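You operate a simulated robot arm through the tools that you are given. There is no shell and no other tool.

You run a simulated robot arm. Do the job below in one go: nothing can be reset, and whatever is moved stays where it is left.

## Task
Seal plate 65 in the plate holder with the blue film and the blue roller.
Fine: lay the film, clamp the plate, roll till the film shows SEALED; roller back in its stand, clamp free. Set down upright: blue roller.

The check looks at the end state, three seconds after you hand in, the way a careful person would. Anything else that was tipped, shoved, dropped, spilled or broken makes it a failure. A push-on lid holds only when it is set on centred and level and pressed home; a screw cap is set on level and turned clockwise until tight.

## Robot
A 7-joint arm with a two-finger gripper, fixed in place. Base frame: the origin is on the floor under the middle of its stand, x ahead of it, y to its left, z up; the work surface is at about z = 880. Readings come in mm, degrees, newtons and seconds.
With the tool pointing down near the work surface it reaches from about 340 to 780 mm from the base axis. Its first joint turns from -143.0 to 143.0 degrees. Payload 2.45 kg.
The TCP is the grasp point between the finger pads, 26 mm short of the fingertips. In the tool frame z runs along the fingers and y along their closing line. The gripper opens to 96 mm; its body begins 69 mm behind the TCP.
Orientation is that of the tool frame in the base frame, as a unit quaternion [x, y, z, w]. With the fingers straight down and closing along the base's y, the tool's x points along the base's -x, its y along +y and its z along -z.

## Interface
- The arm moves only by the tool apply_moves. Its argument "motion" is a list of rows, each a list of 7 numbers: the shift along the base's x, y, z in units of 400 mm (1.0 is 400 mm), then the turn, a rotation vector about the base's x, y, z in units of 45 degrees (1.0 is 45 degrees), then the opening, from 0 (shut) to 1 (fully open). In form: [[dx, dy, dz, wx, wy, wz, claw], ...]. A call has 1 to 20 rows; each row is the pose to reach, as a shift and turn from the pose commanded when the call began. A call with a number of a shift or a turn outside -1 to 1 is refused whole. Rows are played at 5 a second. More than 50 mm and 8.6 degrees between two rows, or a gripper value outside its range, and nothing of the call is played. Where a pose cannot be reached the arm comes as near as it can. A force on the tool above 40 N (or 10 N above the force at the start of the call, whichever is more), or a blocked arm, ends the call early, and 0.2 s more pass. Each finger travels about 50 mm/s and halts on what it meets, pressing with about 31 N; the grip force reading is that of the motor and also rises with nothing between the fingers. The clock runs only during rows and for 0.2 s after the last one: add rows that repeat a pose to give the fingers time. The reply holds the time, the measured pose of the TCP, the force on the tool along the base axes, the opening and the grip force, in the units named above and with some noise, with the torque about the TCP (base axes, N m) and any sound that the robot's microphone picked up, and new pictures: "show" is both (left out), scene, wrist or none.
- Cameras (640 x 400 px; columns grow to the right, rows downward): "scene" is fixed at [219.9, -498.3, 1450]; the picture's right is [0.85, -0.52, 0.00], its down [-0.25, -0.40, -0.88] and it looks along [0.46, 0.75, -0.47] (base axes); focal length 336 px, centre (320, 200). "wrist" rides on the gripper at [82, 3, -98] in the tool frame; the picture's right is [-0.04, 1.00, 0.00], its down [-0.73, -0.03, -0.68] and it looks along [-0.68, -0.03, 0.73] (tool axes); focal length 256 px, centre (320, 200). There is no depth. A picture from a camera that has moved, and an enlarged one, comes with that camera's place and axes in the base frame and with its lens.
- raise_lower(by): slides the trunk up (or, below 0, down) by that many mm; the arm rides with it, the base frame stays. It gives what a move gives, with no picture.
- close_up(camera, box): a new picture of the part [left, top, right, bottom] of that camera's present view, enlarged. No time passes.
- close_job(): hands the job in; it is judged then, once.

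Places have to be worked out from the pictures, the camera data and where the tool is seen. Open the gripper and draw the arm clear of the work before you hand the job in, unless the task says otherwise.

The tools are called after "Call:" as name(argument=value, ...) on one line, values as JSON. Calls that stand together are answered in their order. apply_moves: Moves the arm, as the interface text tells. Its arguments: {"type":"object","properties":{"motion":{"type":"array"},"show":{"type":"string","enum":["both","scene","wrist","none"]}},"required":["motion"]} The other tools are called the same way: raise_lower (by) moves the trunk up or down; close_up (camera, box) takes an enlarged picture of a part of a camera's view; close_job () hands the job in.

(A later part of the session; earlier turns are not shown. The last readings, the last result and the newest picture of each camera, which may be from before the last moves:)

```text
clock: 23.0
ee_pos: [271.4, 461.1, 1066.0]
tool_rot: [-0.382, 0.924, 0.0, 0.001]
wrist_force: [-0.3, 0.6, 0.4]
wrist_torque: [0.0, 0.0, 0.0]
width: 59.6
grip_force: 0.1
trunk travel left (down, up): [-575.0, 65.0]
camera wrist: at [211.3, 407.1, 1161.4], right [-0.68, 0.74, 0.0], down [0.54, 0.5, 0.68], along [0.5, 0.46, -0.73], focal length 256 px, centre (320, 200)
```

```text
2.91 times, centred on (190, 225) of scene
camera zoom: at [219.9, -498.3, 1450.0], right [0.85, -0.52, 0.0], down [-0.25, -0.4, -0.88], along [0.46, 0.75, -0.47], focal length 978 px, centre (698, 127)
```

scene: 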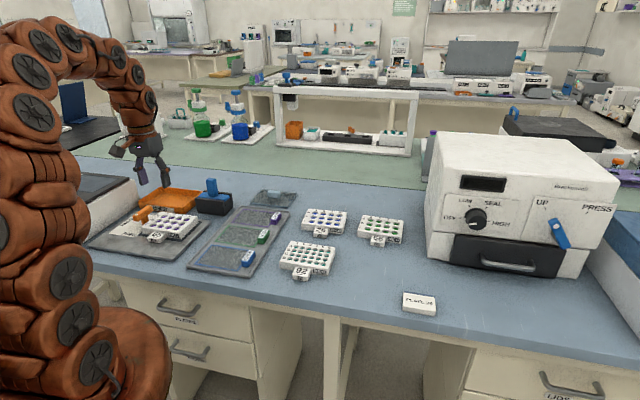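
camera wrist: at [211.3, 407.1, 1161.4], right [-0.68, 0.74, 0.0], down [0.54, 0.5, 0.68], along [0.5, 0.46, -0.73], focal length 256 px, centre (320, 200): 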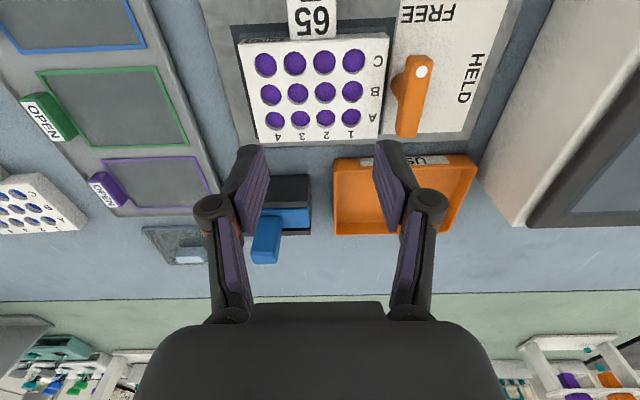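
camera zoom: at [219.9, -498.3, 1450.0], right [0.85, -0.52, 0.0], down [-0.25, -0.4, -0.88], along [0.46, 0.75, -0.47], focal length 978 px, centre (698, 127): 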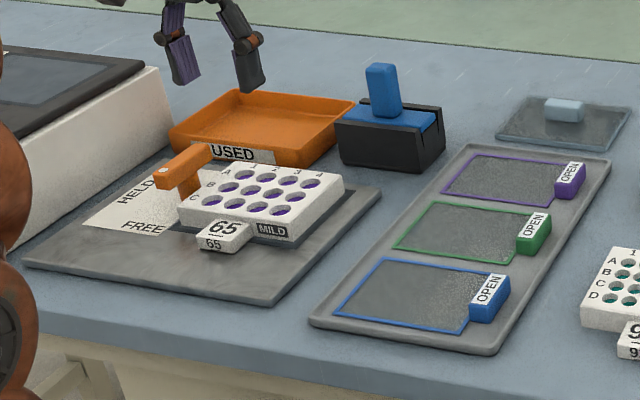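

Plate 65 sits squared and centred in the recess (about (284.4, 469.4), top near z 912). Next I'll move above the blue film's OPEN tab, near (429, 200), for a closer look.

Call:
apply_moves(motion=[[0.03, -0.05, 0, 0, 0, 0, 0.62], [0.08, -0.13, 0, 0, 0, 0, 0.62], [0.13, -0.215, 0, 0, 0, 0, 0.62], [0.18, -0.3, -0.02, 0, 0, 0, 0.6], [0.23, -0.385, -0.05, 0, 0, 0, 0.55], [0.28, -0.465, -0.08, 0, 0, 0, 0.5], [0.33, -0.545, -0.11, 0, 0, 0, 0.45], [0.37, -0.615, -0.14, 0, 0, 0, 0.42], [0.3935, -0.6525, -0.165, 0, 0, 0, 0.42], [0.3935, -0.6525, -0.165, 0, 0, 0, 0.42]], show="both")

Call:
close_up(camera="wrist", box=[230, 60, 470, 220])

```text
clock: 25.2
ee_pos: [428.4, 201.4, 997.9]
tool_rot: [-0.383, 0.924, 0.0, 0.0]
wrist_force: [-0.4, -0.4, -0.3]
wrist_torque: [-0.02, 0.02, 0.02]
width: 40.1
grip_force: 0.1
trunk travel left (down, up): [-575.0, 65.0]
camera wrist: at [368.7, 145.3, 1094.3], right [-0.68, 0.73, 0.0], down [0.54, 0.5, 0.68], along [0.5, 0.46, -0.73], focal length 256 px, centre (320, 200)
```

scene: 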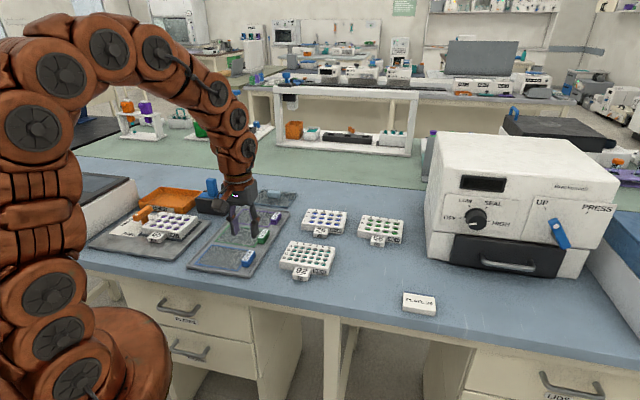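
wrist: 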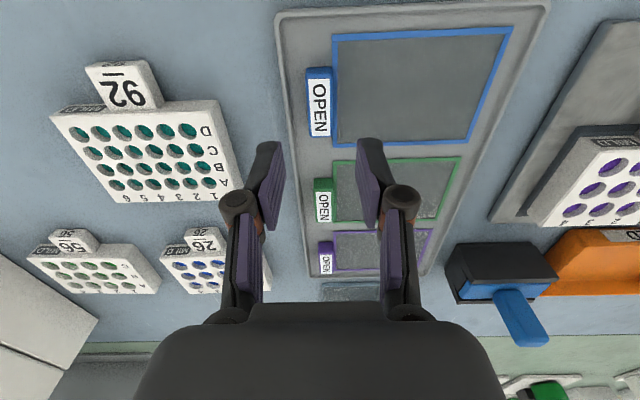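

```text
2.50 times, centred on (350, 140) of wrist
camera zoom: at [368.7, 145.3, 1094.3], right [-0.68, 0.73, 0.0], down [0.54, 0.5, 0.68], along [0.5, 0.46, -0.73], focal length 640 px, centre (245, 350)
```

zoom: 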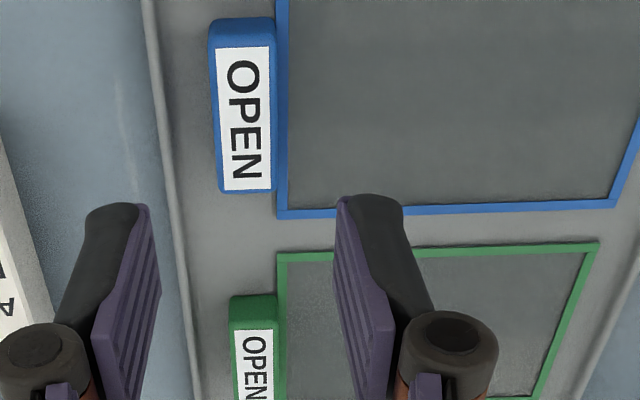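

The blue tab is about 19 x 50 mm, centred near (432, 204), with its top around z 896 and a low tray rim outside it. I'll narrow the fingers and lower partway to check clearance.

Call:
apply_moves(motion=[[0.004, 0.002, -0.04, 0, 0, 0, 0.35], [0.008, 0.0045, -0.1, 0, 0, 0, 0.29], [0.008, 0.0045, -0.16, 0, 0, 0, 0.29], [0.008, 0.0045, -0.16, 0, 0, 0, 0.29]], show="both")

Call:
close_up(camera="wrist", box=[240, 70, 400, 190])

Call:
close_up(camera="scene", box=[180, 190, 300, 280])

```text
clock: 26.2
ee_pos: [431.8, 203.3, 932.1]
tool_rot: [-0.383, 0.924, 0.0, 0.0]
wrist_force: [0.1, 0.8, -0.3]
wrist_torque: [-0.02, 0.01, -0.04]
width: 27.9
grip_force: 0.1
trunk travel left (down, up): [-575.0, 65.0]
camera wrist: at [372.6, 147.4, 1030.1], right [-0.68, 0.73, 0.0], down [0.54, 0.5, 0.68], along [0.5, 0.46, -0.73], focal length 256 px, centre (320, 200)
```

scene: 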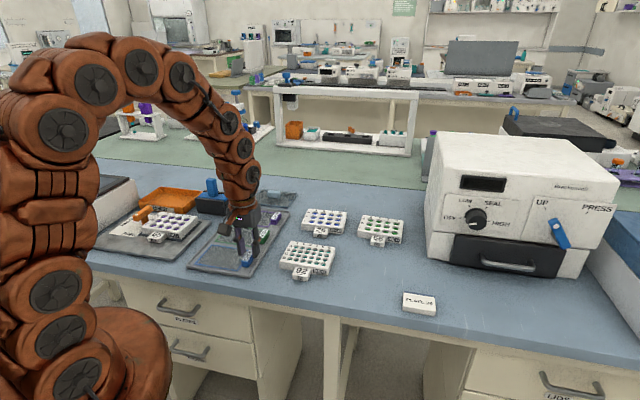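
wrist: 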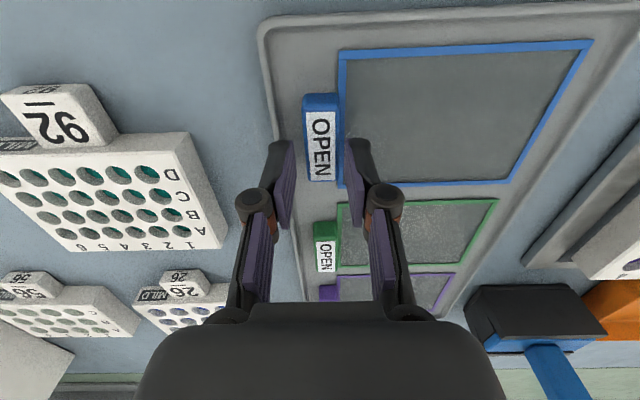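

```text
3.33 times, centred on (320, 130) of wrist
camera zoom: at [372.6, 147.4, 1030.1], right [-0.68, 0.73, 0.0], down [0.54, 0.5, 0.68], along [0.5, 0.46, -0.73], focal length 853 px, centre (320, 433)
```

zoom: 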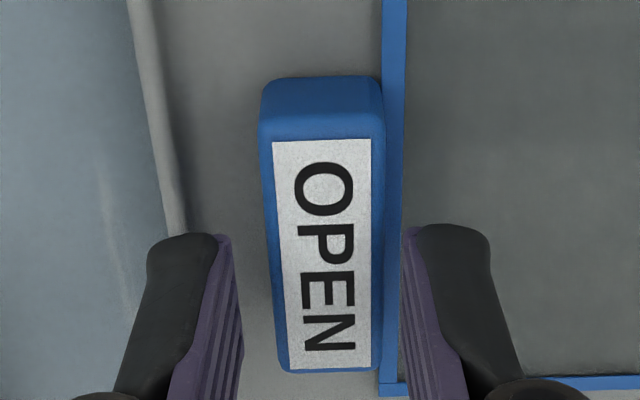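

```text
4.44 times, centred on (240, 235) of scene
camera zoom: at [219.9, -498.3, 1450.0], right [0.85, -0.52, 0.0], down [-0.25, -0.4, -0.88], along [0.46, 0.75, -0.47], focal length 1495 px, centre (676, 44)
```

zoom: 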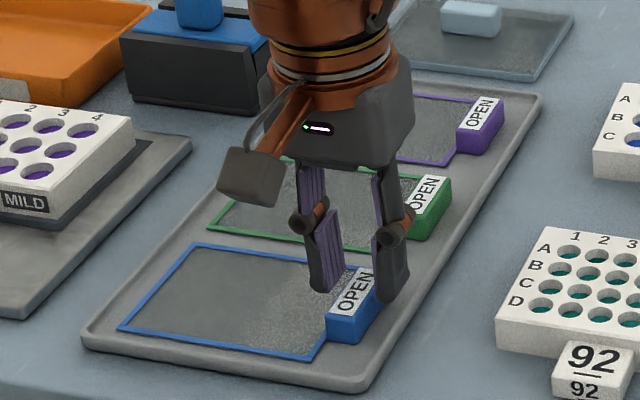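

Parallax puts the tab top near z 903 and the film sheet near z 884.5, with the tab centre at about (429.5, 201.7). I'll lower until the tips are about 4 mm above the film, then close on the tab.

Call:
apply_moves(motion=[[-0.005, -0.0035, -0.015, 0, 0, 0, 0.29], [-0.005, -0.0035, -0.03, 0, 0, 0, 0.29], [-0.005, -0.0035, -0.0425, 0, 0, 0, 0.29], [-0.005, -0.0035, -0.0425, 0, 0, 0, 0.29], [-0.005, -0.0035, -0.0425, 0, 0, 0, 0.2], [-0.005, -0.0035, -0.0425, 0, 0, 0, 0.1], [-0.005, -0.0035, -0.0425, 0, 0, 0, 0.05], [-0.005, -0.0035, -0.0425, 0, 0, 0, 0.05], [-0.005, -0.0035, -0.0425, 0, 0, 0, 0.05]], show="wrist")

Call:
close_up(camera="wrist", box=[240, 90, 400, 210])

```text
clock: 28.2
ee_pos: [430.4, 201.8, 916.8]
tool_rot: [-0.383, 0.924, 0.0, 0.0]
wrist_force: [-0.4, -0.3, 0.0]
wrist_torque: [0.0, 0.0, 0.01]
width: 18.4
grip_force: 31.0
trunk travel left (down, up): [-575.0, 65.0]
camera wrist: at [369.9, 146.3, 1013.9], right [-0.68, 0.73, 0.0], down [0.54, 0.5, 0.68], along [0.5, 0.46, -0.73], focal length 256 px, centre (320, 200)
```

wrist: 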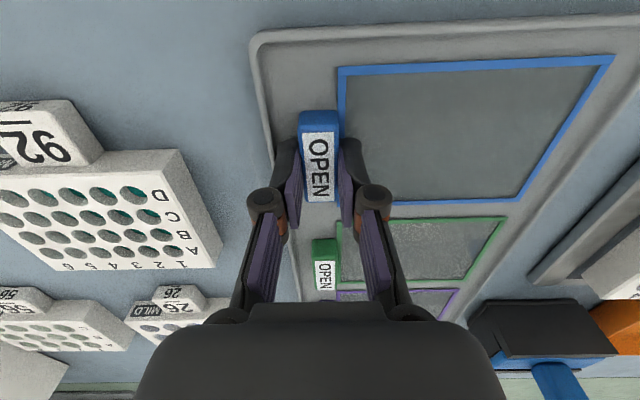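

```text
3.33 times, centred on (320, 150) of wrist
camera zoom: at [369.9, 146.3, 1013.9], right [-0.68, 0.73, 0.0], down [0.54, 0.5, 0.68], along [0.5, 0.46, -0.73], focal length 853 px, centre (320, 367)
```

zoom: 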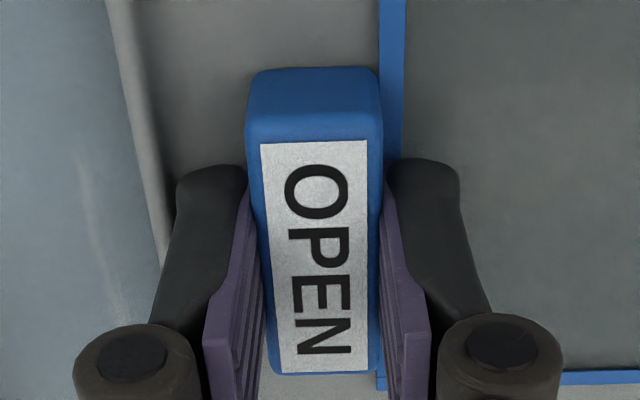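

The tab is gripped at 18.4 mm width. I'll lift slowly and check that the film comes up level.

Call:
apply_moves(motion=[[0, 0, 0.006, 0, 0, 0, 0.05], [0, 0, 0.015, 0, 0, 0, 0.05], [0, 0, 0.03, 0, 0, 0, 0.05], [0, 0, 0.06, 0, 0, 0, 0.05], [0, 0, 0.1, 0, 0, 0, 0.05], [0, 0, 0.1, 0, 0, 0, 0.05]], show="both")

Call:
close_up(camera="scene", box=[170, 170, 310, 280])

```text
clock: 29.6
ee_pos: [430.5, 202.4, 956.8]
tool_rot: [-0.382, 0.924, 0.0, 0.001]
wrist_force: [0.8, 0.0, -0.1]
wrist_torque: [0.0, 0.0, 0.0]
width: 18.4
grip_force: 31.2
trunk travel left (down, up): [-575.0, 65.0]
camera wrist: at [370.6, 146.2, 1054.3], right [-0.68, 0.73, 0.0], down [0.54, 0.5, 0.68], along [0.5, 0.46, -0.73], focal length 256 px, centre (320, 200)
```

scene: 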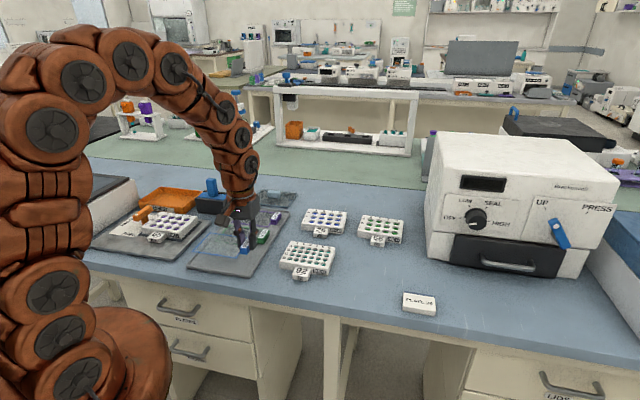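
wrist: 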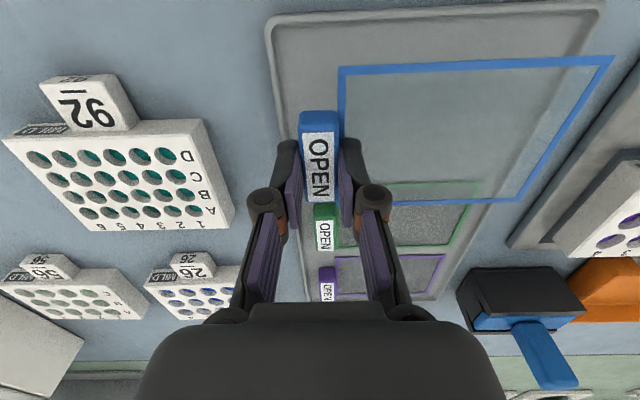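

```text
3.64 times, centred on (240, 225) of scene
camera zoom: at [219.9, -498.3, 1450.0], right [0.85, -0.52, 0.0], down [-0.25, -0.4, -0.88], along [0.46, 0.75, -0.47], focal length 1223 px, centre (611, 109)
```

zoom: 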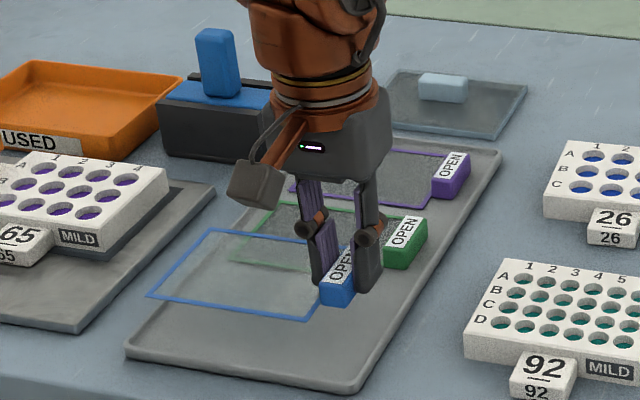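

The film came up flat and rigid. I'll zoom in to measure the film's frame relative to the gripper before carrying it.

Call:
close_up(camera="wrist", box=[320, 40, 480, 140])

Call:
close_up(camera="wrist", box=[480, 40, 640, 140])

Call:
close_up(camera="wrist", box=[380, 130, 540, 230])

```text
4.00 times, centred on (400, 90) of wrist
camera zoom: at [370.6, 146.2, 1054.3], right [-0.68, 0.73, 0.0], down [0.54, 0.5, 0.68], along [0.5, 0.46, -0.73], focal length 1024 px, centre (0, 640)
```

zoom: 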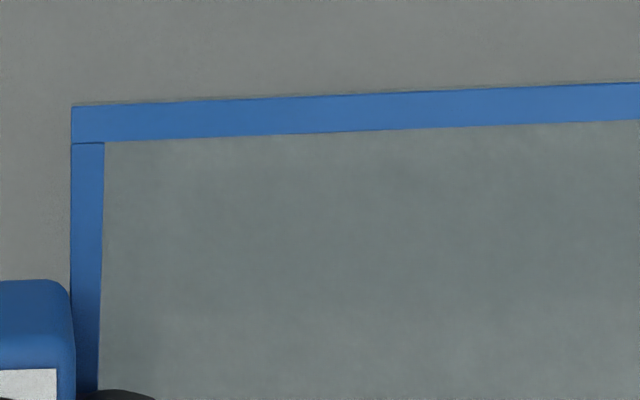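

```text
4.00 times, centred on (560, 90) of wrist
camera zoom: at [370.6, 146.2, 1054.3], right [-0.68, 0.73, 0.0], down [0.54, 0.5, 0.68], along [0.5, 0.46, -0.73], focal length 1024 px, centre (-640, 640)
```

zoom: 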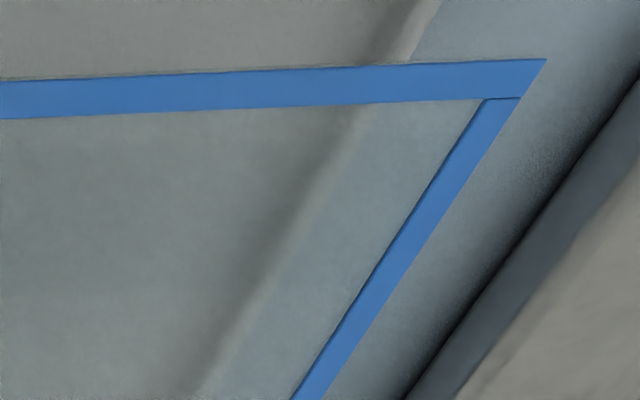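

```text
4.00 times, centred on (460, 180) of wrist
camera zoom: at [370.6, 146.2, 1054.3], right [-0.68, 0.73, 0.0], down [0.54, 0.5, 0.68], along [0.5, 0.46, -0.73], focal length 1024 px, centre (-240, 280)
```

zoom: 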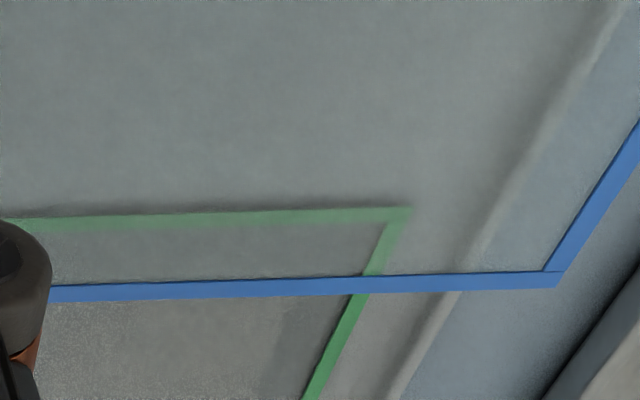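

The film centre lies 72 mm to the -x side of the grip and square to it, about 31 mm below the TCP. I'll carry it high over to the holder, stopping above the plate.

Call:
apply_moves(motion=[[0, 0, 0.06, 0, 0, 0, 0.05], [0, 0, 0.15, 0, 0, 0, 0.05], [0, 0.02, 0.24, 0, 0, 0, 0.05], [-0.03, 0.08, 0.26, 0, 0, 0, 0.05], [-0.065, 0.155, 0.26, 0, 0, 0, 0.05], [-0.1, 0.235, 0.26, 0, 0, 0, 0.05], [-0.14, 0.32, 0.26, 0, 0, 0, 0.05], [-0.175, 0.4, 0.26, 0, 0, 0, 0.05], [-0.21, 0.48, 0.26, 0, 0, 0, 0.05], [-0.23, 0.525, 0.26, 0, 0, 0, 0.05], [-0.236, 0.541, 0.26, 0, 0, 0, 0.05], [-0.236, 0.541, 0.26, 0, 0, 0, 0.05]], show="both")

```text
clock: 32.2
ee_pos: [335.8, 419.4, 1060.5]
tool_rot: [-0.383, 0.924, 0.0, 0.0]
wrist_force: [0.1, 0.0, -0.4]
wrist_torque: [0.06, 0.01, 0.02]
width: 18.4
grip_force: 31.1
trunk travel left (down, up): [-575.0, 65.0]
camera wrist: at [275.2, 363.9, 1157.9], right [-0.68, 0.74, 0.0], down [0.54, 0.5, 0.68], along [0.5, 0.46, -0.73], focal length 256 px, centre (320, 200)
```

scene: 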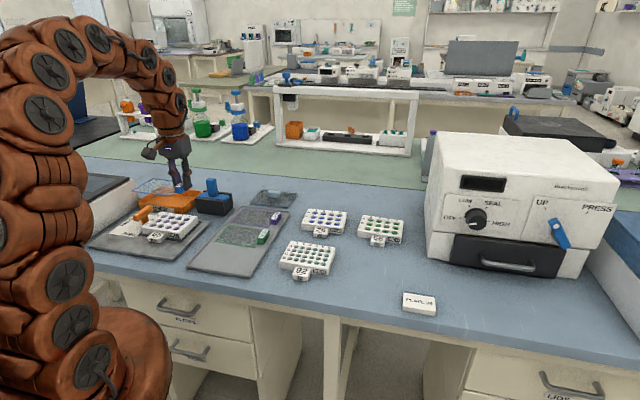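
wrist: 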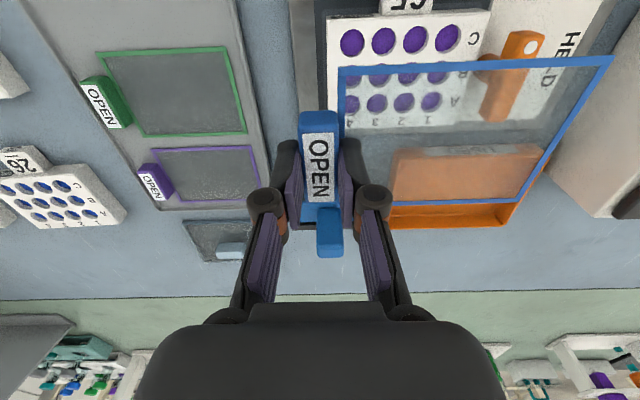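

The film is transparent, so I can align by eye. I'll lower to about 20 mm above the plate and check.

Call:
apply_moves(motion=[[0, 0, -0.06, 0, 0, 0, 0.05], [0, 0, -0.12, 0, 0, 0, 0.05], [0, 0, -0.18, 0, 0, 0, 0.05], [0, 0, -0.225, 0, 0, 0, 0.05], [0, 0, -0.24, 0, 0, 0, 0.05], [0, 0, -0.24, 0, 0, 0, 0.05]], show="both")

Call:
close_up(camera="wrist", box=[300, 30, 640, 230])

Call:
close_up(camera="scene", box=[90, 160, 240, 260])

```text
clock: 33.6
ee_pos: [335.1, 418.5, 964.5]
tool_rot: [-0.383, 0.924, 0.0, 0.0]
wrist_force: [0.0, 0.7, -0.7]
wrist_torque: [0.0, 0.02, -0.01]
width: 18.4
grip_force: 31.5
trunk travel left (down, up): [-575.0, 65.0]
camera wrist: at [276.0, 363.4, 1061.5], right [-0.68, 0.73, 0.0], down [0.54, 0.5, 0.68], along [0.5, 0.46, -0.73], focal length 256 px, centre (320, 200)
```

scene: 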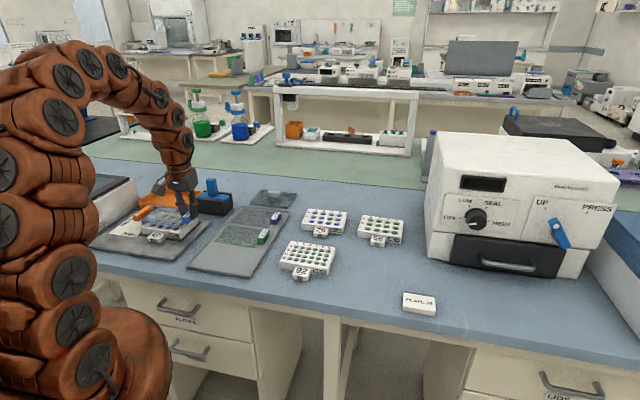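
wrist: 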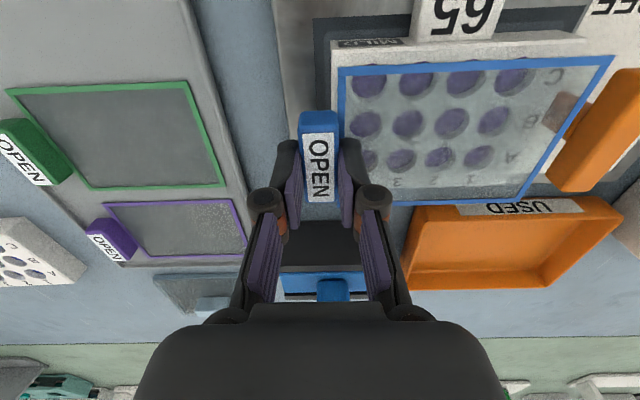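

```text
1.88 times, centred on (470, 130) of wrist
camera zoom: at [276.0, 363.4, 1061.5], right [-0.68, 0.73, 0.0], down [0.54, 0.5, 0.68], along [0.5, 0.46, -0.73], focal length 482 px, centre (38, 332)
```

zoom: 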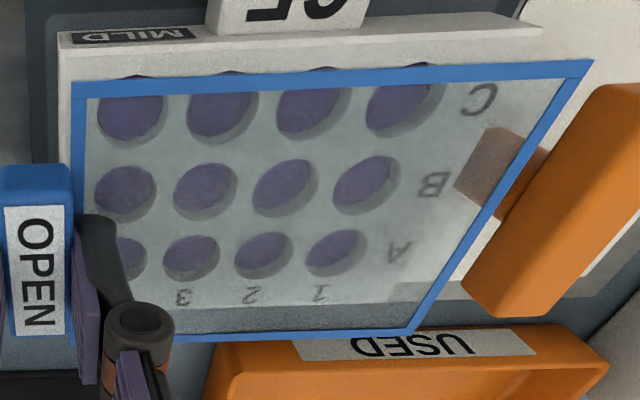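

```text
4.00 times, centred on (165, 210) of scene
camera zoom: at [219.9, -498.3, 1450.0], right [0.85, -0.52, 0.0], down [-0.25, -0.4, -0.88], along [0.46, 0.75, -0.47], focal length 1345 px, centre (940, 160)
```

zoom: 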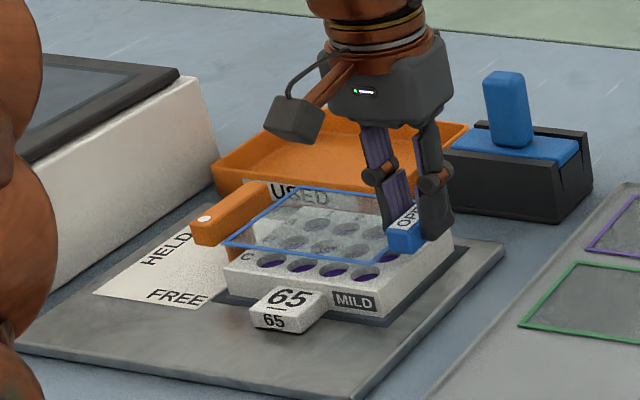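

The film's front-right corner, (296.5, 393.4), is inset evenly from the plate's corner at (296.3, 391.8), so alignment is within about 1 mm. I'll lower to just above the plate and then make gentle contact.

Call:
apply_moves(motion=[[0, 0, -0.015, 0, 0, 0, 0.05], [0, 0, -0.03, 0, 0, 0, 0.05], [0, 0, -0.042, 0, 0, 0, 0.05], [0, 0, -0.046, 0, 0, 0, 0.05], [0, 0, -0.046, 0, 0, 0, 0.05]], show="wrist")

Call:
close_up(camera="wrist", box=[300, 30, 640, 230])

Call:
close_up(camera="scene", box=[90, 160, 240, 260])

```text
clock: 34.8
ee_pos: [335.6, 419.2, 947.5]
tool_rot: [-0.382, 0.924, 0.0, 0.0]
wrist_force: [1.2, -0.3, 11.9]
wrist_torque: [0.03, 0.15, 0.02]
width: 18.3
grip_force: 31.1
trunk travel left (down, up): [-575.0, 65.0]
camera wrist: at [275.4, 363.0, 1043.9], right [-0.68, 0.73, 0.0], down [0.54, 0.5, 0.68], along [0.5, 0.46, -0.73], focal length 256 px, centre (320, 200)
```

wrist: 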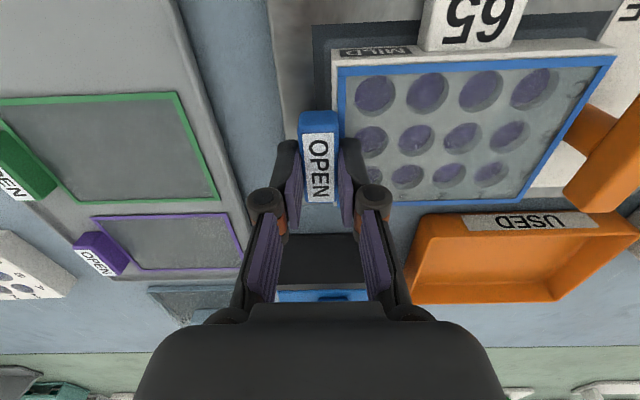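

```text
1.88 times, centred on (470, 130) of wrist
camera zoom: at [275.4, 363.0, 1043.9], right [-0.68, 0.73, 0.0], down [0.54, 0.5, 0.68], along [0.5, 0.46, -0.73], focal length 482 px, centre (38, 332)
```

zoom: 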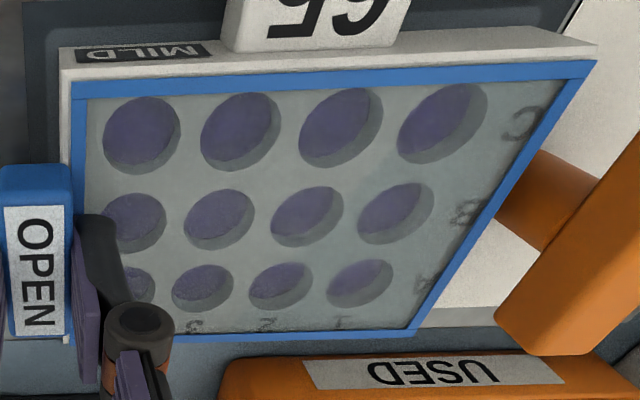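

```text
4.00 times, centred on (165, 210) of scene
camera zoom: at [219.9, -498.3, 1450.0], right [0.85, -0.52, 0.0], down [-0.25, -0.4, -0.88], along [0.46, 0.75, -0.47], focal length 1345 px, centre (940, 160)
```

zoom: 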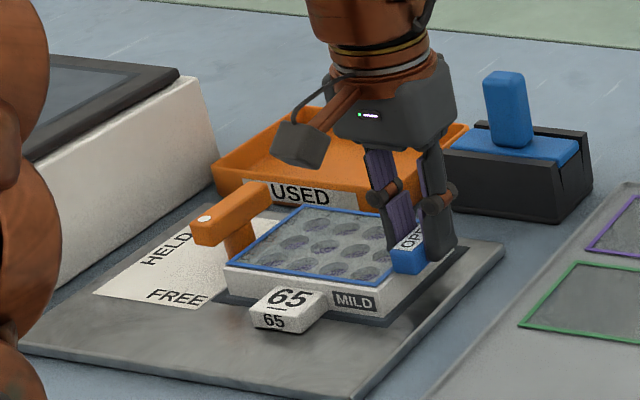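

The film has contacted the plate top with even margins all round. I'll ease off the pressure and open the fingers.

Call:
apply_moves(motion=[[0, 0, 0.002, 0, 0, 0, 0.05], [0, 0, 0.002, 0, 0, 0, 0.15], [0, 0, 0.002, 0, 0, 0, 0.25], [0, 0, 0.002, 0, 0, 0, 0.32], [0, 0, 0.002, 0, 0, 0, 0.32]], show="wrist")

Call:
close_up(camera="wrist", box=[260, 30, 640, 230])

```text
clock: 36.0
ee_pos: [334.9, 418.4, 946.6]
tool_rot: [-0.383, 0.924, 0.0, -0.001]
wrist_force: [0.3, 0.3, -0.5]
wrist_torque: [-0.02, -0.01, 0.02]
width: 30.9
grip_force: 0.0
trunk travel left (down, up): [-575.0, 65.0]
camera wrist: at [275.5, 362.9, 1044.3], right [-0.68, 0.73, 0.0], down [0.54, 0.5, 0.68], along [0.5, 0.46, -0.73], focal length 256 px, centre (320, 200)
```

wrist: 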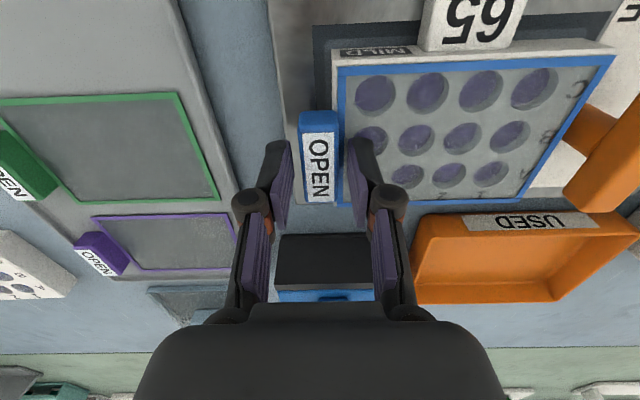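

```text
1.68 times, centred on (450, 130) of wrist
camera zoom: at [275.5, 362.9, 1044.3], right [-0.68, 0.73, 0.0], down [0.54, 0.5, 0.68], along [0.5, 0.46, -0.73], focal length 431 px, centre (101, 318)
```

zoom: 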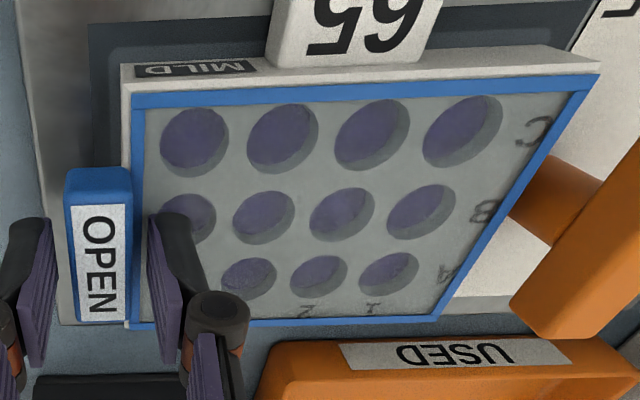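

The film lies flat and aligned on the plate and is released. I'll withdraw straight up, then go look at the lever from above.

Call:
apply_moves(motion=[[0, 0, 0.04, 0, 0, 0, 0.32], [0, 0, 0.12, 0, 0, 0, 0.32], [0, 0, 0.22, 0, 0, 0, 0.32], [-0.05, 0.045, 0.28, 0, 0, 0, 0.32], [-0.12, 0.105, 0.28, 0, 0, 0, 0.32], [-0.2, 0.175, 0.28, 0, 0, 0, 0.32], [-0.27, 0.24, 0.28, 0, 0, 0, 0.32], [-0.315, 0.277, 0.28, 0, 0, 0, 0.32], [-0.315, 0.277, 0.28, 0, 0, 0, 0.32]], show="both")

Call:
close_up(camera="wrist", box=[200, 0, 440, 150])

Call:
close_up(camera="scene", box=[90, 170, 220, 260])

```text
clock: 38.0
ee_pos: [209.5, 528.6, 1059.3]
tool_rot: [-0.383, 0.924, 0.0, 0.001]
wrist_force: [0.1, -0.1, -0.1]
wrist_torque: [0.01, 0.02, -0.01]
width: 30.6
grip_force: 0.0
trunk travel left (down, up): [-575.0, 65.0]
camera wrist: at [149.3, 473.8, 1156.6], right [-0.68, 0.74, 0.0], down [0.54, 0.5, 0.68], along [0.5, 0.46, -0.73], focal length 256 px, centre (320, 200)
```

scene: 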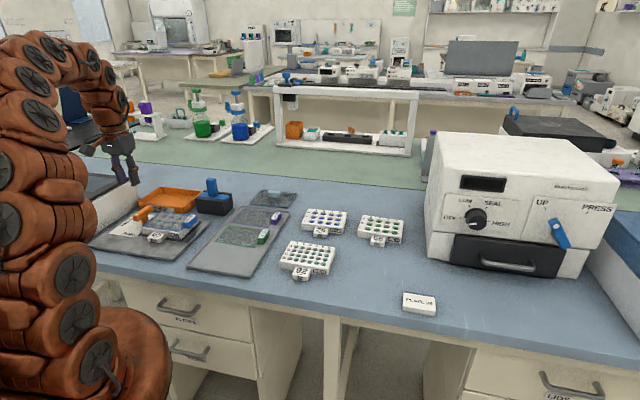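
wrist: 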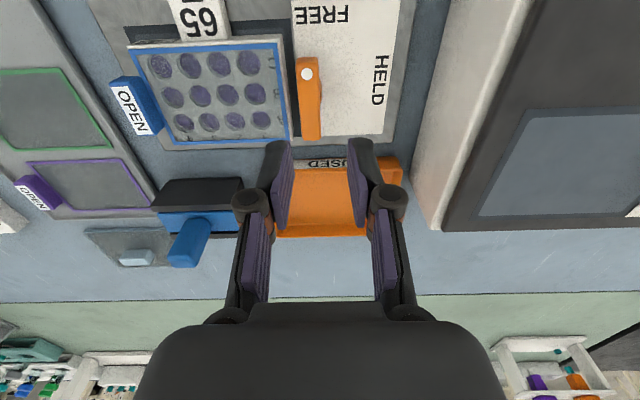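

```text
2.67 times, centred on (320, 75) of wrist
camera zoom: at [149.3, 473.8, 1156.6], right [-0.68, 0.74, 0.0], down [0.54, 0.5, 0.68], along [0.5, 0.46, -0.73], focal length 683 px, centre (320, 533)
```

zoom: 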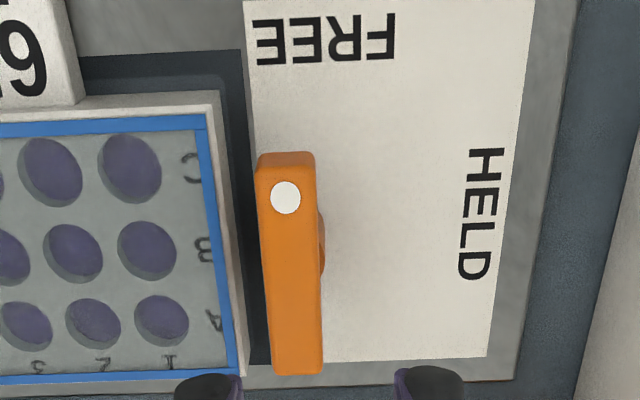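

```text
4.44 times, centred on (155, 215) of scene
camera zoom: at [219.9, -498.3, 1450.0], right [0.85, -0.52, 0.0], down [-0.25, -0.4, -0.88], along [0.46, 0.75, -0.47], focal length 1495 px, centre (1053, 133)
```

zoom: 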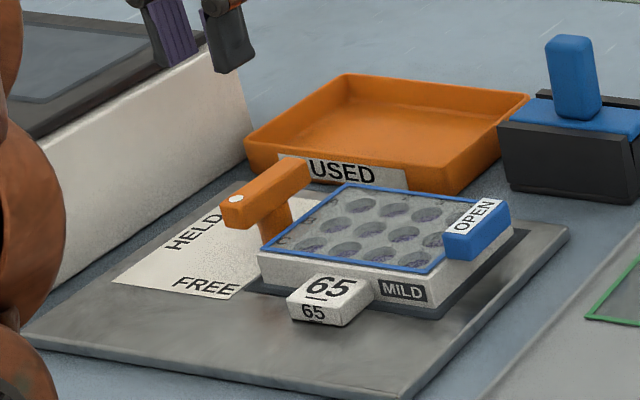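

The lever bar's top is near z 942, its bottom near 926, it is 17.5 mm wide, and it points at FREE. The pivot is near (226, 532.5). I'll put the open fingers around the bar over the pivot, with the tips kept above the bar's underside.

Call:
apply_moves(motion=[[0.02, 0.005, -0.06, 0, 0, 0, 0.32], [0.04, 0.01, -0.14, 0, 0, 0, 0.32], [0.04, 0.01, -0.2, 0, 0, 0, 0.32], [0.04, 0.01, -0.2, 0, 0, 0, 0.32]], show="wrist")

Call:
close_up(camera="wrist", box=[240, 70, 400, 210])

Call:
close_up(camera="scene", box=[80, 150, 230, 260])

```text
clock: 39.0
ee_pos: [225.2, 532.9, 978.9]
tool_rot: [-0.383, 0.924, 0.001, 0.0]
wrist_force: [0.5, 0.3, 0.1]
wrist_torque: [-0.02, 0.04, 0.0]
width: 31.0
grip_force: 0.1
trunk travel left (down, up): [-575.0, 65.0]
camera wrist: at [165.1, 477.1, 1076.2], right [-0.68, 0.73, 0.0], down [0.54, 0.5, 0.68], along [0.5, 0.46, -0.73], focal length 256 px, centre (320, 200)
```

wrist: 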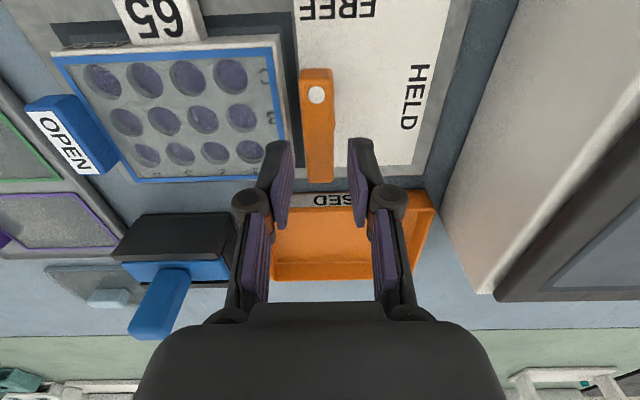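

```text
2.86 times, centred on (320, 140) of wrist
camera zoom: at [165.1, 477.1, 1076.2], right [-0.68, 0.73, 0.0], down [0.54, 0.5, 0.68], along [0.5, 0.46, -0.73], focal length 731 px, centre (320, 371)
```

zoom: 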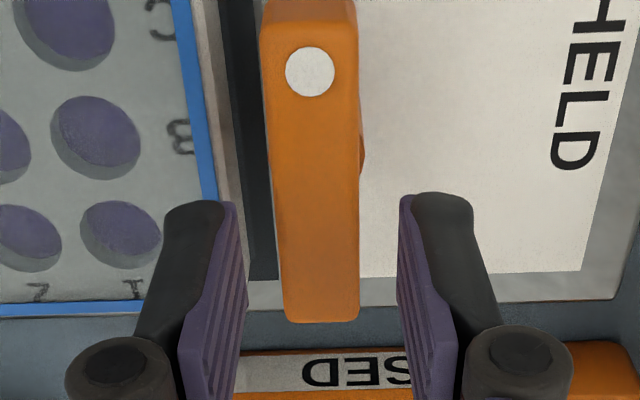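

```text
3.64 times, centred on (155, 205) of scene
camera zoom: at [219.9, -498.3, 1450.0], right [0.85, -0.52, 0.0], down [-0.25, -0.4, -0.88], along [0.46, 0.75, -0.47], focal length 1223 px, centre (920, 182)
```

zoom: 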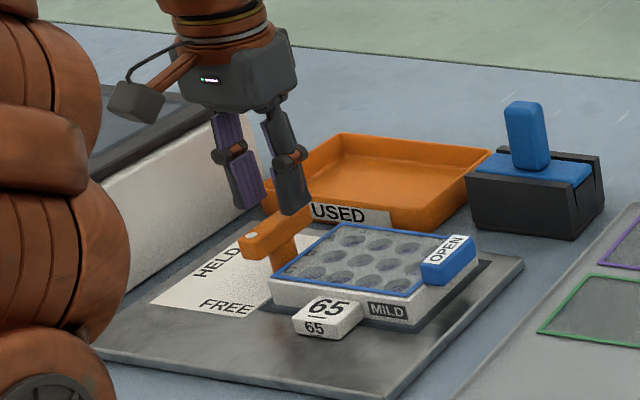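

The fingers straddle the bar over the pivot. I'll lower so the tips sit about 2 mm above the bar's underside, and close to a loose fork.

Call:
apply_moves(motion=[[0, 0, -0.03, 0, 0, 0, 0.32], [0, 0, -0.0625, 0, 0, 0, 0.3], [0, 0, -0.0625, 0, 0, 0, 0.24], [0, 0, -0.0625, 0, 0, 0, 0.22], [0, 0, -0.0625, 0, 0, 0, 0.22]], show="wrist")

Call:
close_up(camera="wrist", box=[240, 70, 400, 210])

Call:
close_up(camera="scene", box=[80, 150, 230, 260])

```text
clock: 40.2
ee_pos: [225.6, 532.6, 954.4]
tool_rot: [-0.382, 0.924, 0.0, 0.0]
wrist_force: [-0.1, 0.1, -0.7]
wrist_torque: [-0.02, -0.01, 0.0]
width: 21.1
grip_force: 0.1
trunk travel left (down, up): [-575.0, 65.0]
camera wrist: at [165.5, 477.7, 1051.7], right [-0.68, 0.73, 0.0], down [0.54, 0.5, 0.68], along [0.5, 0.46, -0.73], focal length 256 px, centre (320, 200)
```

wrist: 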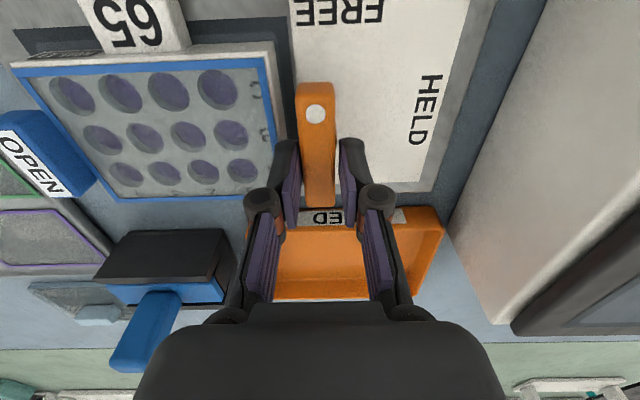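

```text
2.86 times, centred on (320, 140) of wrist
camera zoom: at [165.5, 477.7, 1051.7], right [-0.68, 0.73, 0.0], down [0.54, 0.5, 0.68], along [0.5, 0.46, -0.73], focal length 731 px, centre (320, 371)
```

zoom: 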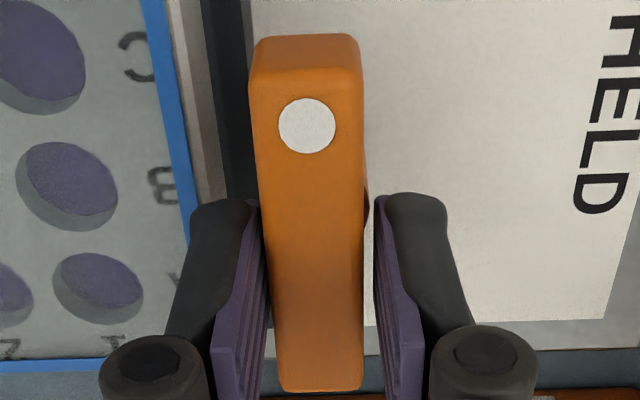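

```text
3.64 times, centred on (155, 205) of scene
camera zoom: at [219.9, -498.3, 1450.0], right [0.85, -0.52, 0.0], down [-0.25, -0.4, -0.88], along [0.46, 0.75, -0.47], focal length 1223 px, centre (920, 182)
```

zoom: 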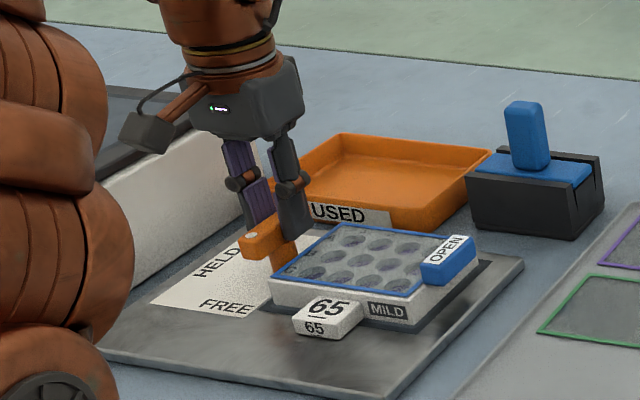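

The fork is loosely around the bar with no force. I'll rotate clockwise seen from above, which is negative about z, by 45° first to swing the dot toward HELD.

Call:
apply_moves(motion=[[0, 0, 0, 0, 0, -0.125, 0.22], [0, 0, 0, 0, 0, -0.25, 0.22], [0, 0, 0, 0, 0, -0.375, 0.22], [0, 0, 0, 0, 0, -0.5, 0.22], [0, 0, 0, 0, 0, -0.625, 0.22], [0, 0, 0, 0, 0, -0.75, 0.22], [0, 0, 0, 0, 0, -0.875, 0.22], [0, 0, 0, 0, 0, -1, 0.22]], show="both")

Call:
close_up(camera="scene", box=[80, 150, 230, 260])

```text
clock: 42.0
ee_pos: [225.9, 531.2, 954.4]
tool_rot: [0.001, 1.0, 0.001, 0.0]
wrist_force: [1.6, -8.3, 0.1]
wrist_torque: [-0.19, 0.0, 0.08]
width: 26.2
grip_force: 4.0
trunk travel left (down, up): [-575.0, 65.0]
camera wrist: at [144.5, 535.8, 1051.3], right [0.04, 1.0, 0.0], down [0.73, -0.03, 0.68], along [0.68, -0.03, -0.73], focal length 256 px, centre (320, 200)
```

scene: 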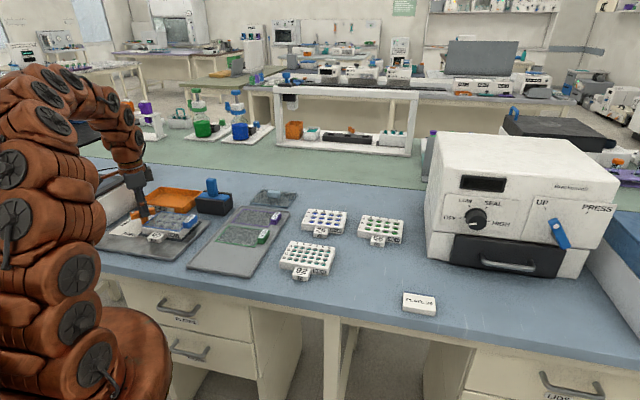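
wrist: 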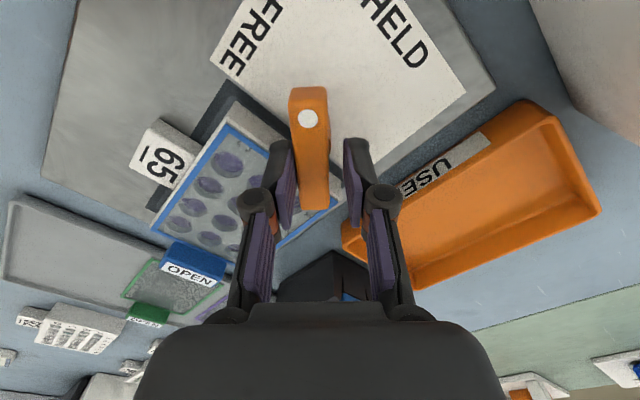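

```text
3.64 times, centred on (155, 205) of scene
camera zoom: at [219.9, -498.3, 1450.0], right [0.85, -0.52, 0.0], down [-0.25, -0.4, -0.88], along [0.46, 0.75, -0.47], focal length 1223 px, centre (920, 182)
```

zoom: 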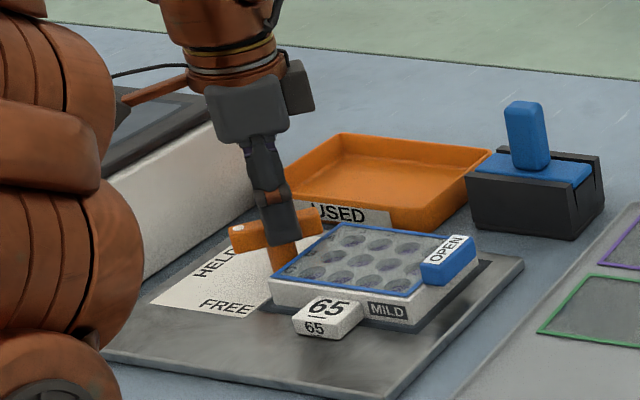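

The bar turned with the gripper, but the fingers were pushed apart to 26 mm with -8 N in y, so my pivot estimate is slightly off. I'll look closer before continuing.

Call:
close_up(camera="wrist", box=[240, 70, 400, 230])

```text
2.50 times, centred on (320, 150) of wrist
camera zoom: at [144.5, 535.8, 1051.3], right [0.04, 1.0, 0.0], down [0.73, -0.03, 0.68], along [0.68, -0.03, -0.73], focal length 640 px, centre (320, 325)
```

zoom: 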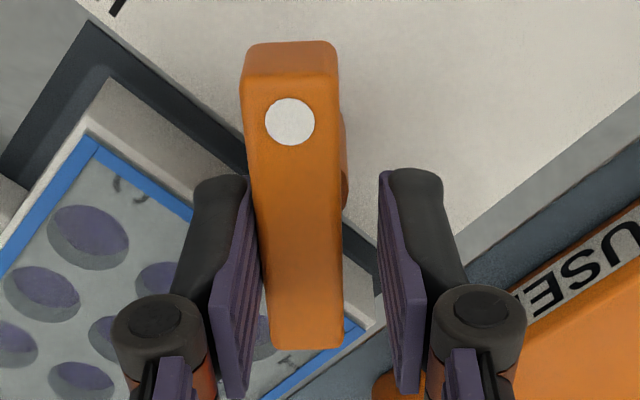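

From this view the bar has turned exactly 45°, and its two axis lines cross at the true pivot, about (221.5, 528.4). I'll recentre there, grip the bar gently, then turn the remaining 45°.

Call:
apply_moves(motion=[[-0.005, -0.005, 0, 0, 0, 0, 0.27], [-0.0103, -0.0103, 0, 0, 0, 0, 0.24], [-0.0103, -0.0103, 0, 0, 0, 0, 0.16], [-0.0103, -0.0103, 0, 0, 0, 0, 0.1], [-0.0103, -0.0103, 0, 0, 0, 0, 0.1]], show="none")

```text
clock: 43.2
ee_pos: [220.8, 528.6, 955.2]
tool_rot: [0.0, 1.0, 0.0, 0.0]
wrist_force: [-3.6, -12.8, 1.6]
wrist_torque: [-0.37, 0.09, 0.0]
width: 17.7
grip_force: 38.9
trunk travel left (down, up): [-575.0, 65.0]
```

It's gripped at 17.7 mm with -12.8 N in y, so the bar axis sits about 1 mm further to -y. I'll relieve that before turning.

Call:
apply_moves(motion=[[-0.001, -0.003, 0, 0, 0, 0, 0.1], [-0.001, -0.003, 0, 0, 0, 0, 0.1]], show="none")

```text
clock: 43.8
ee_pos: [220.6, 528.1, 954.2]
tool_rot: [0.0, 1.0, 0.0, 0.0]
wrist_force: [-0.3, -3.3, 1.5]
wrist_torque: [0.11, 0.68, 0.02]
width: 17.8
grip_force: 42.8
trunk travel left (down, up): [-575.0, 65.0]
```

The side load is mostly gone. Now I'll turn the remaining 45° clockwise.

Call:
apply_moves(motion=[[0, 0, 0, 0, 0, -0.125, 0.1], [0, 0, 0, 0, 0, -0.25, 0.1], [0, 0, 0, 0, 0, -0.375, 0.1], [0, 0, 0, 0, 0, -0.5, 0.1], [0, 0, 0, 0, 0, -0.625, 0.1], [0, 0, 0, 0, 0, -0.75, 0.1], [0, 0, 0, 0, 0, -0.875, 0.1], [0, 0, 0, 0, 0, -1, 0.1], [0, 0, 0, 0, 0, -1, 0.1]], show="both")

Call:
close_up(camera="scene", box=[80, 150, 230, 260])

```text
clock: 45.8
ee_pos: [221.2, 529.2, 954.0]
tool_rot: [0.384, 0.923, 0.001, 0.0]
wrist_force: [2.8, 13.0, 15.0]
wrist_torque: [0.19, -0.19, 0.09]
width: 17.4
grip_force: 43.9
trunk travel left (down, up): [-575.0, 65.0]
camera wrist: at [165.9, 588.3, 1051.6], right [0.74, 0.68, 0.0], down [0.5, -0.54, 0.68], along [0.46, -0.5, -0.73], focal length 256 px, centre (320, 200)
```

scene: 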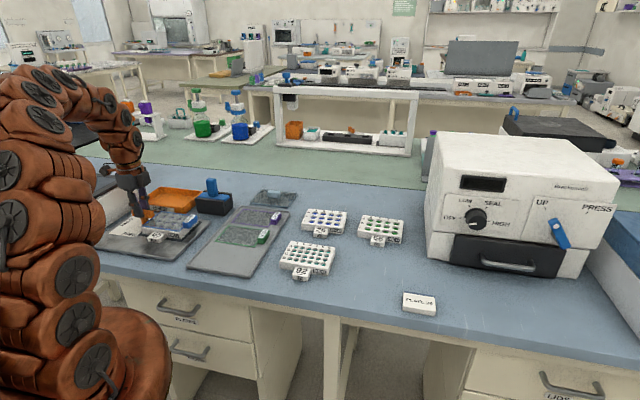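
wrist: 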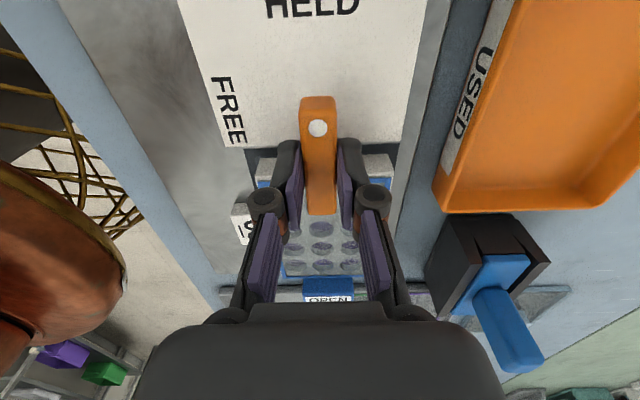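

```text
3.64 times, centred on (155, 205) of scene
camera zoom: at [219.9, -498.3, 1450.0], right [0.85, -0.52, 0.0], down [-0.25, -0.4, -0.88], along [0.46, 0.75, -0.47], focal length 1223 px, centre (920, 182)
```

zoom: 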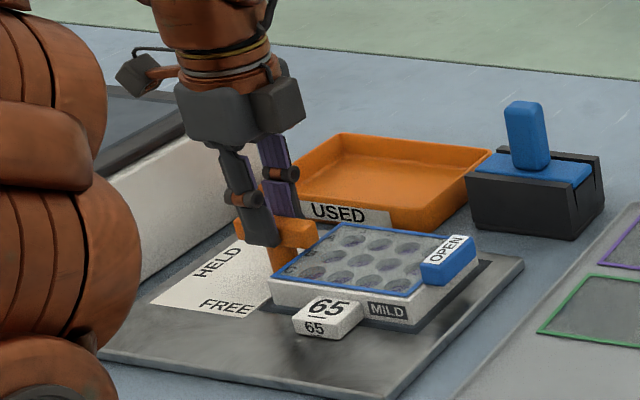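

The dot now points to HELD, though there's an upward 15 N and a side load. I'll zoom to check the bar angle before releasing.

Call:
close_up(camera="wrist", box=[240, 0, 400, 220])

```text
1.82 times, centred on (320, 110) of wrist
camera zoom: at [165.9, 588.3, 1051.6], right [0.74, 0.68, 0.0], down [0.5, -0.54, 0.68], along [0.46, -0.5, -0.73], focal length 465 px, centre (320, 364)
```

zoom: 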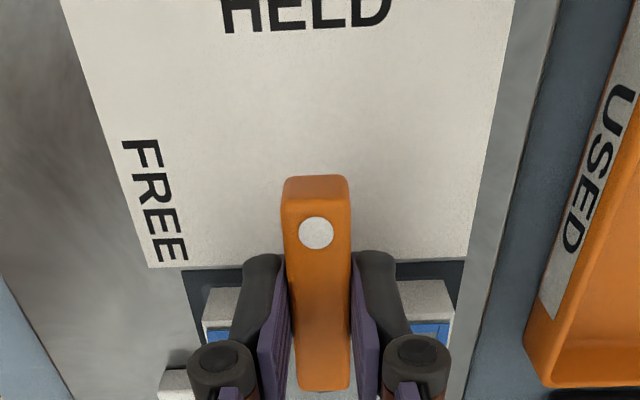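

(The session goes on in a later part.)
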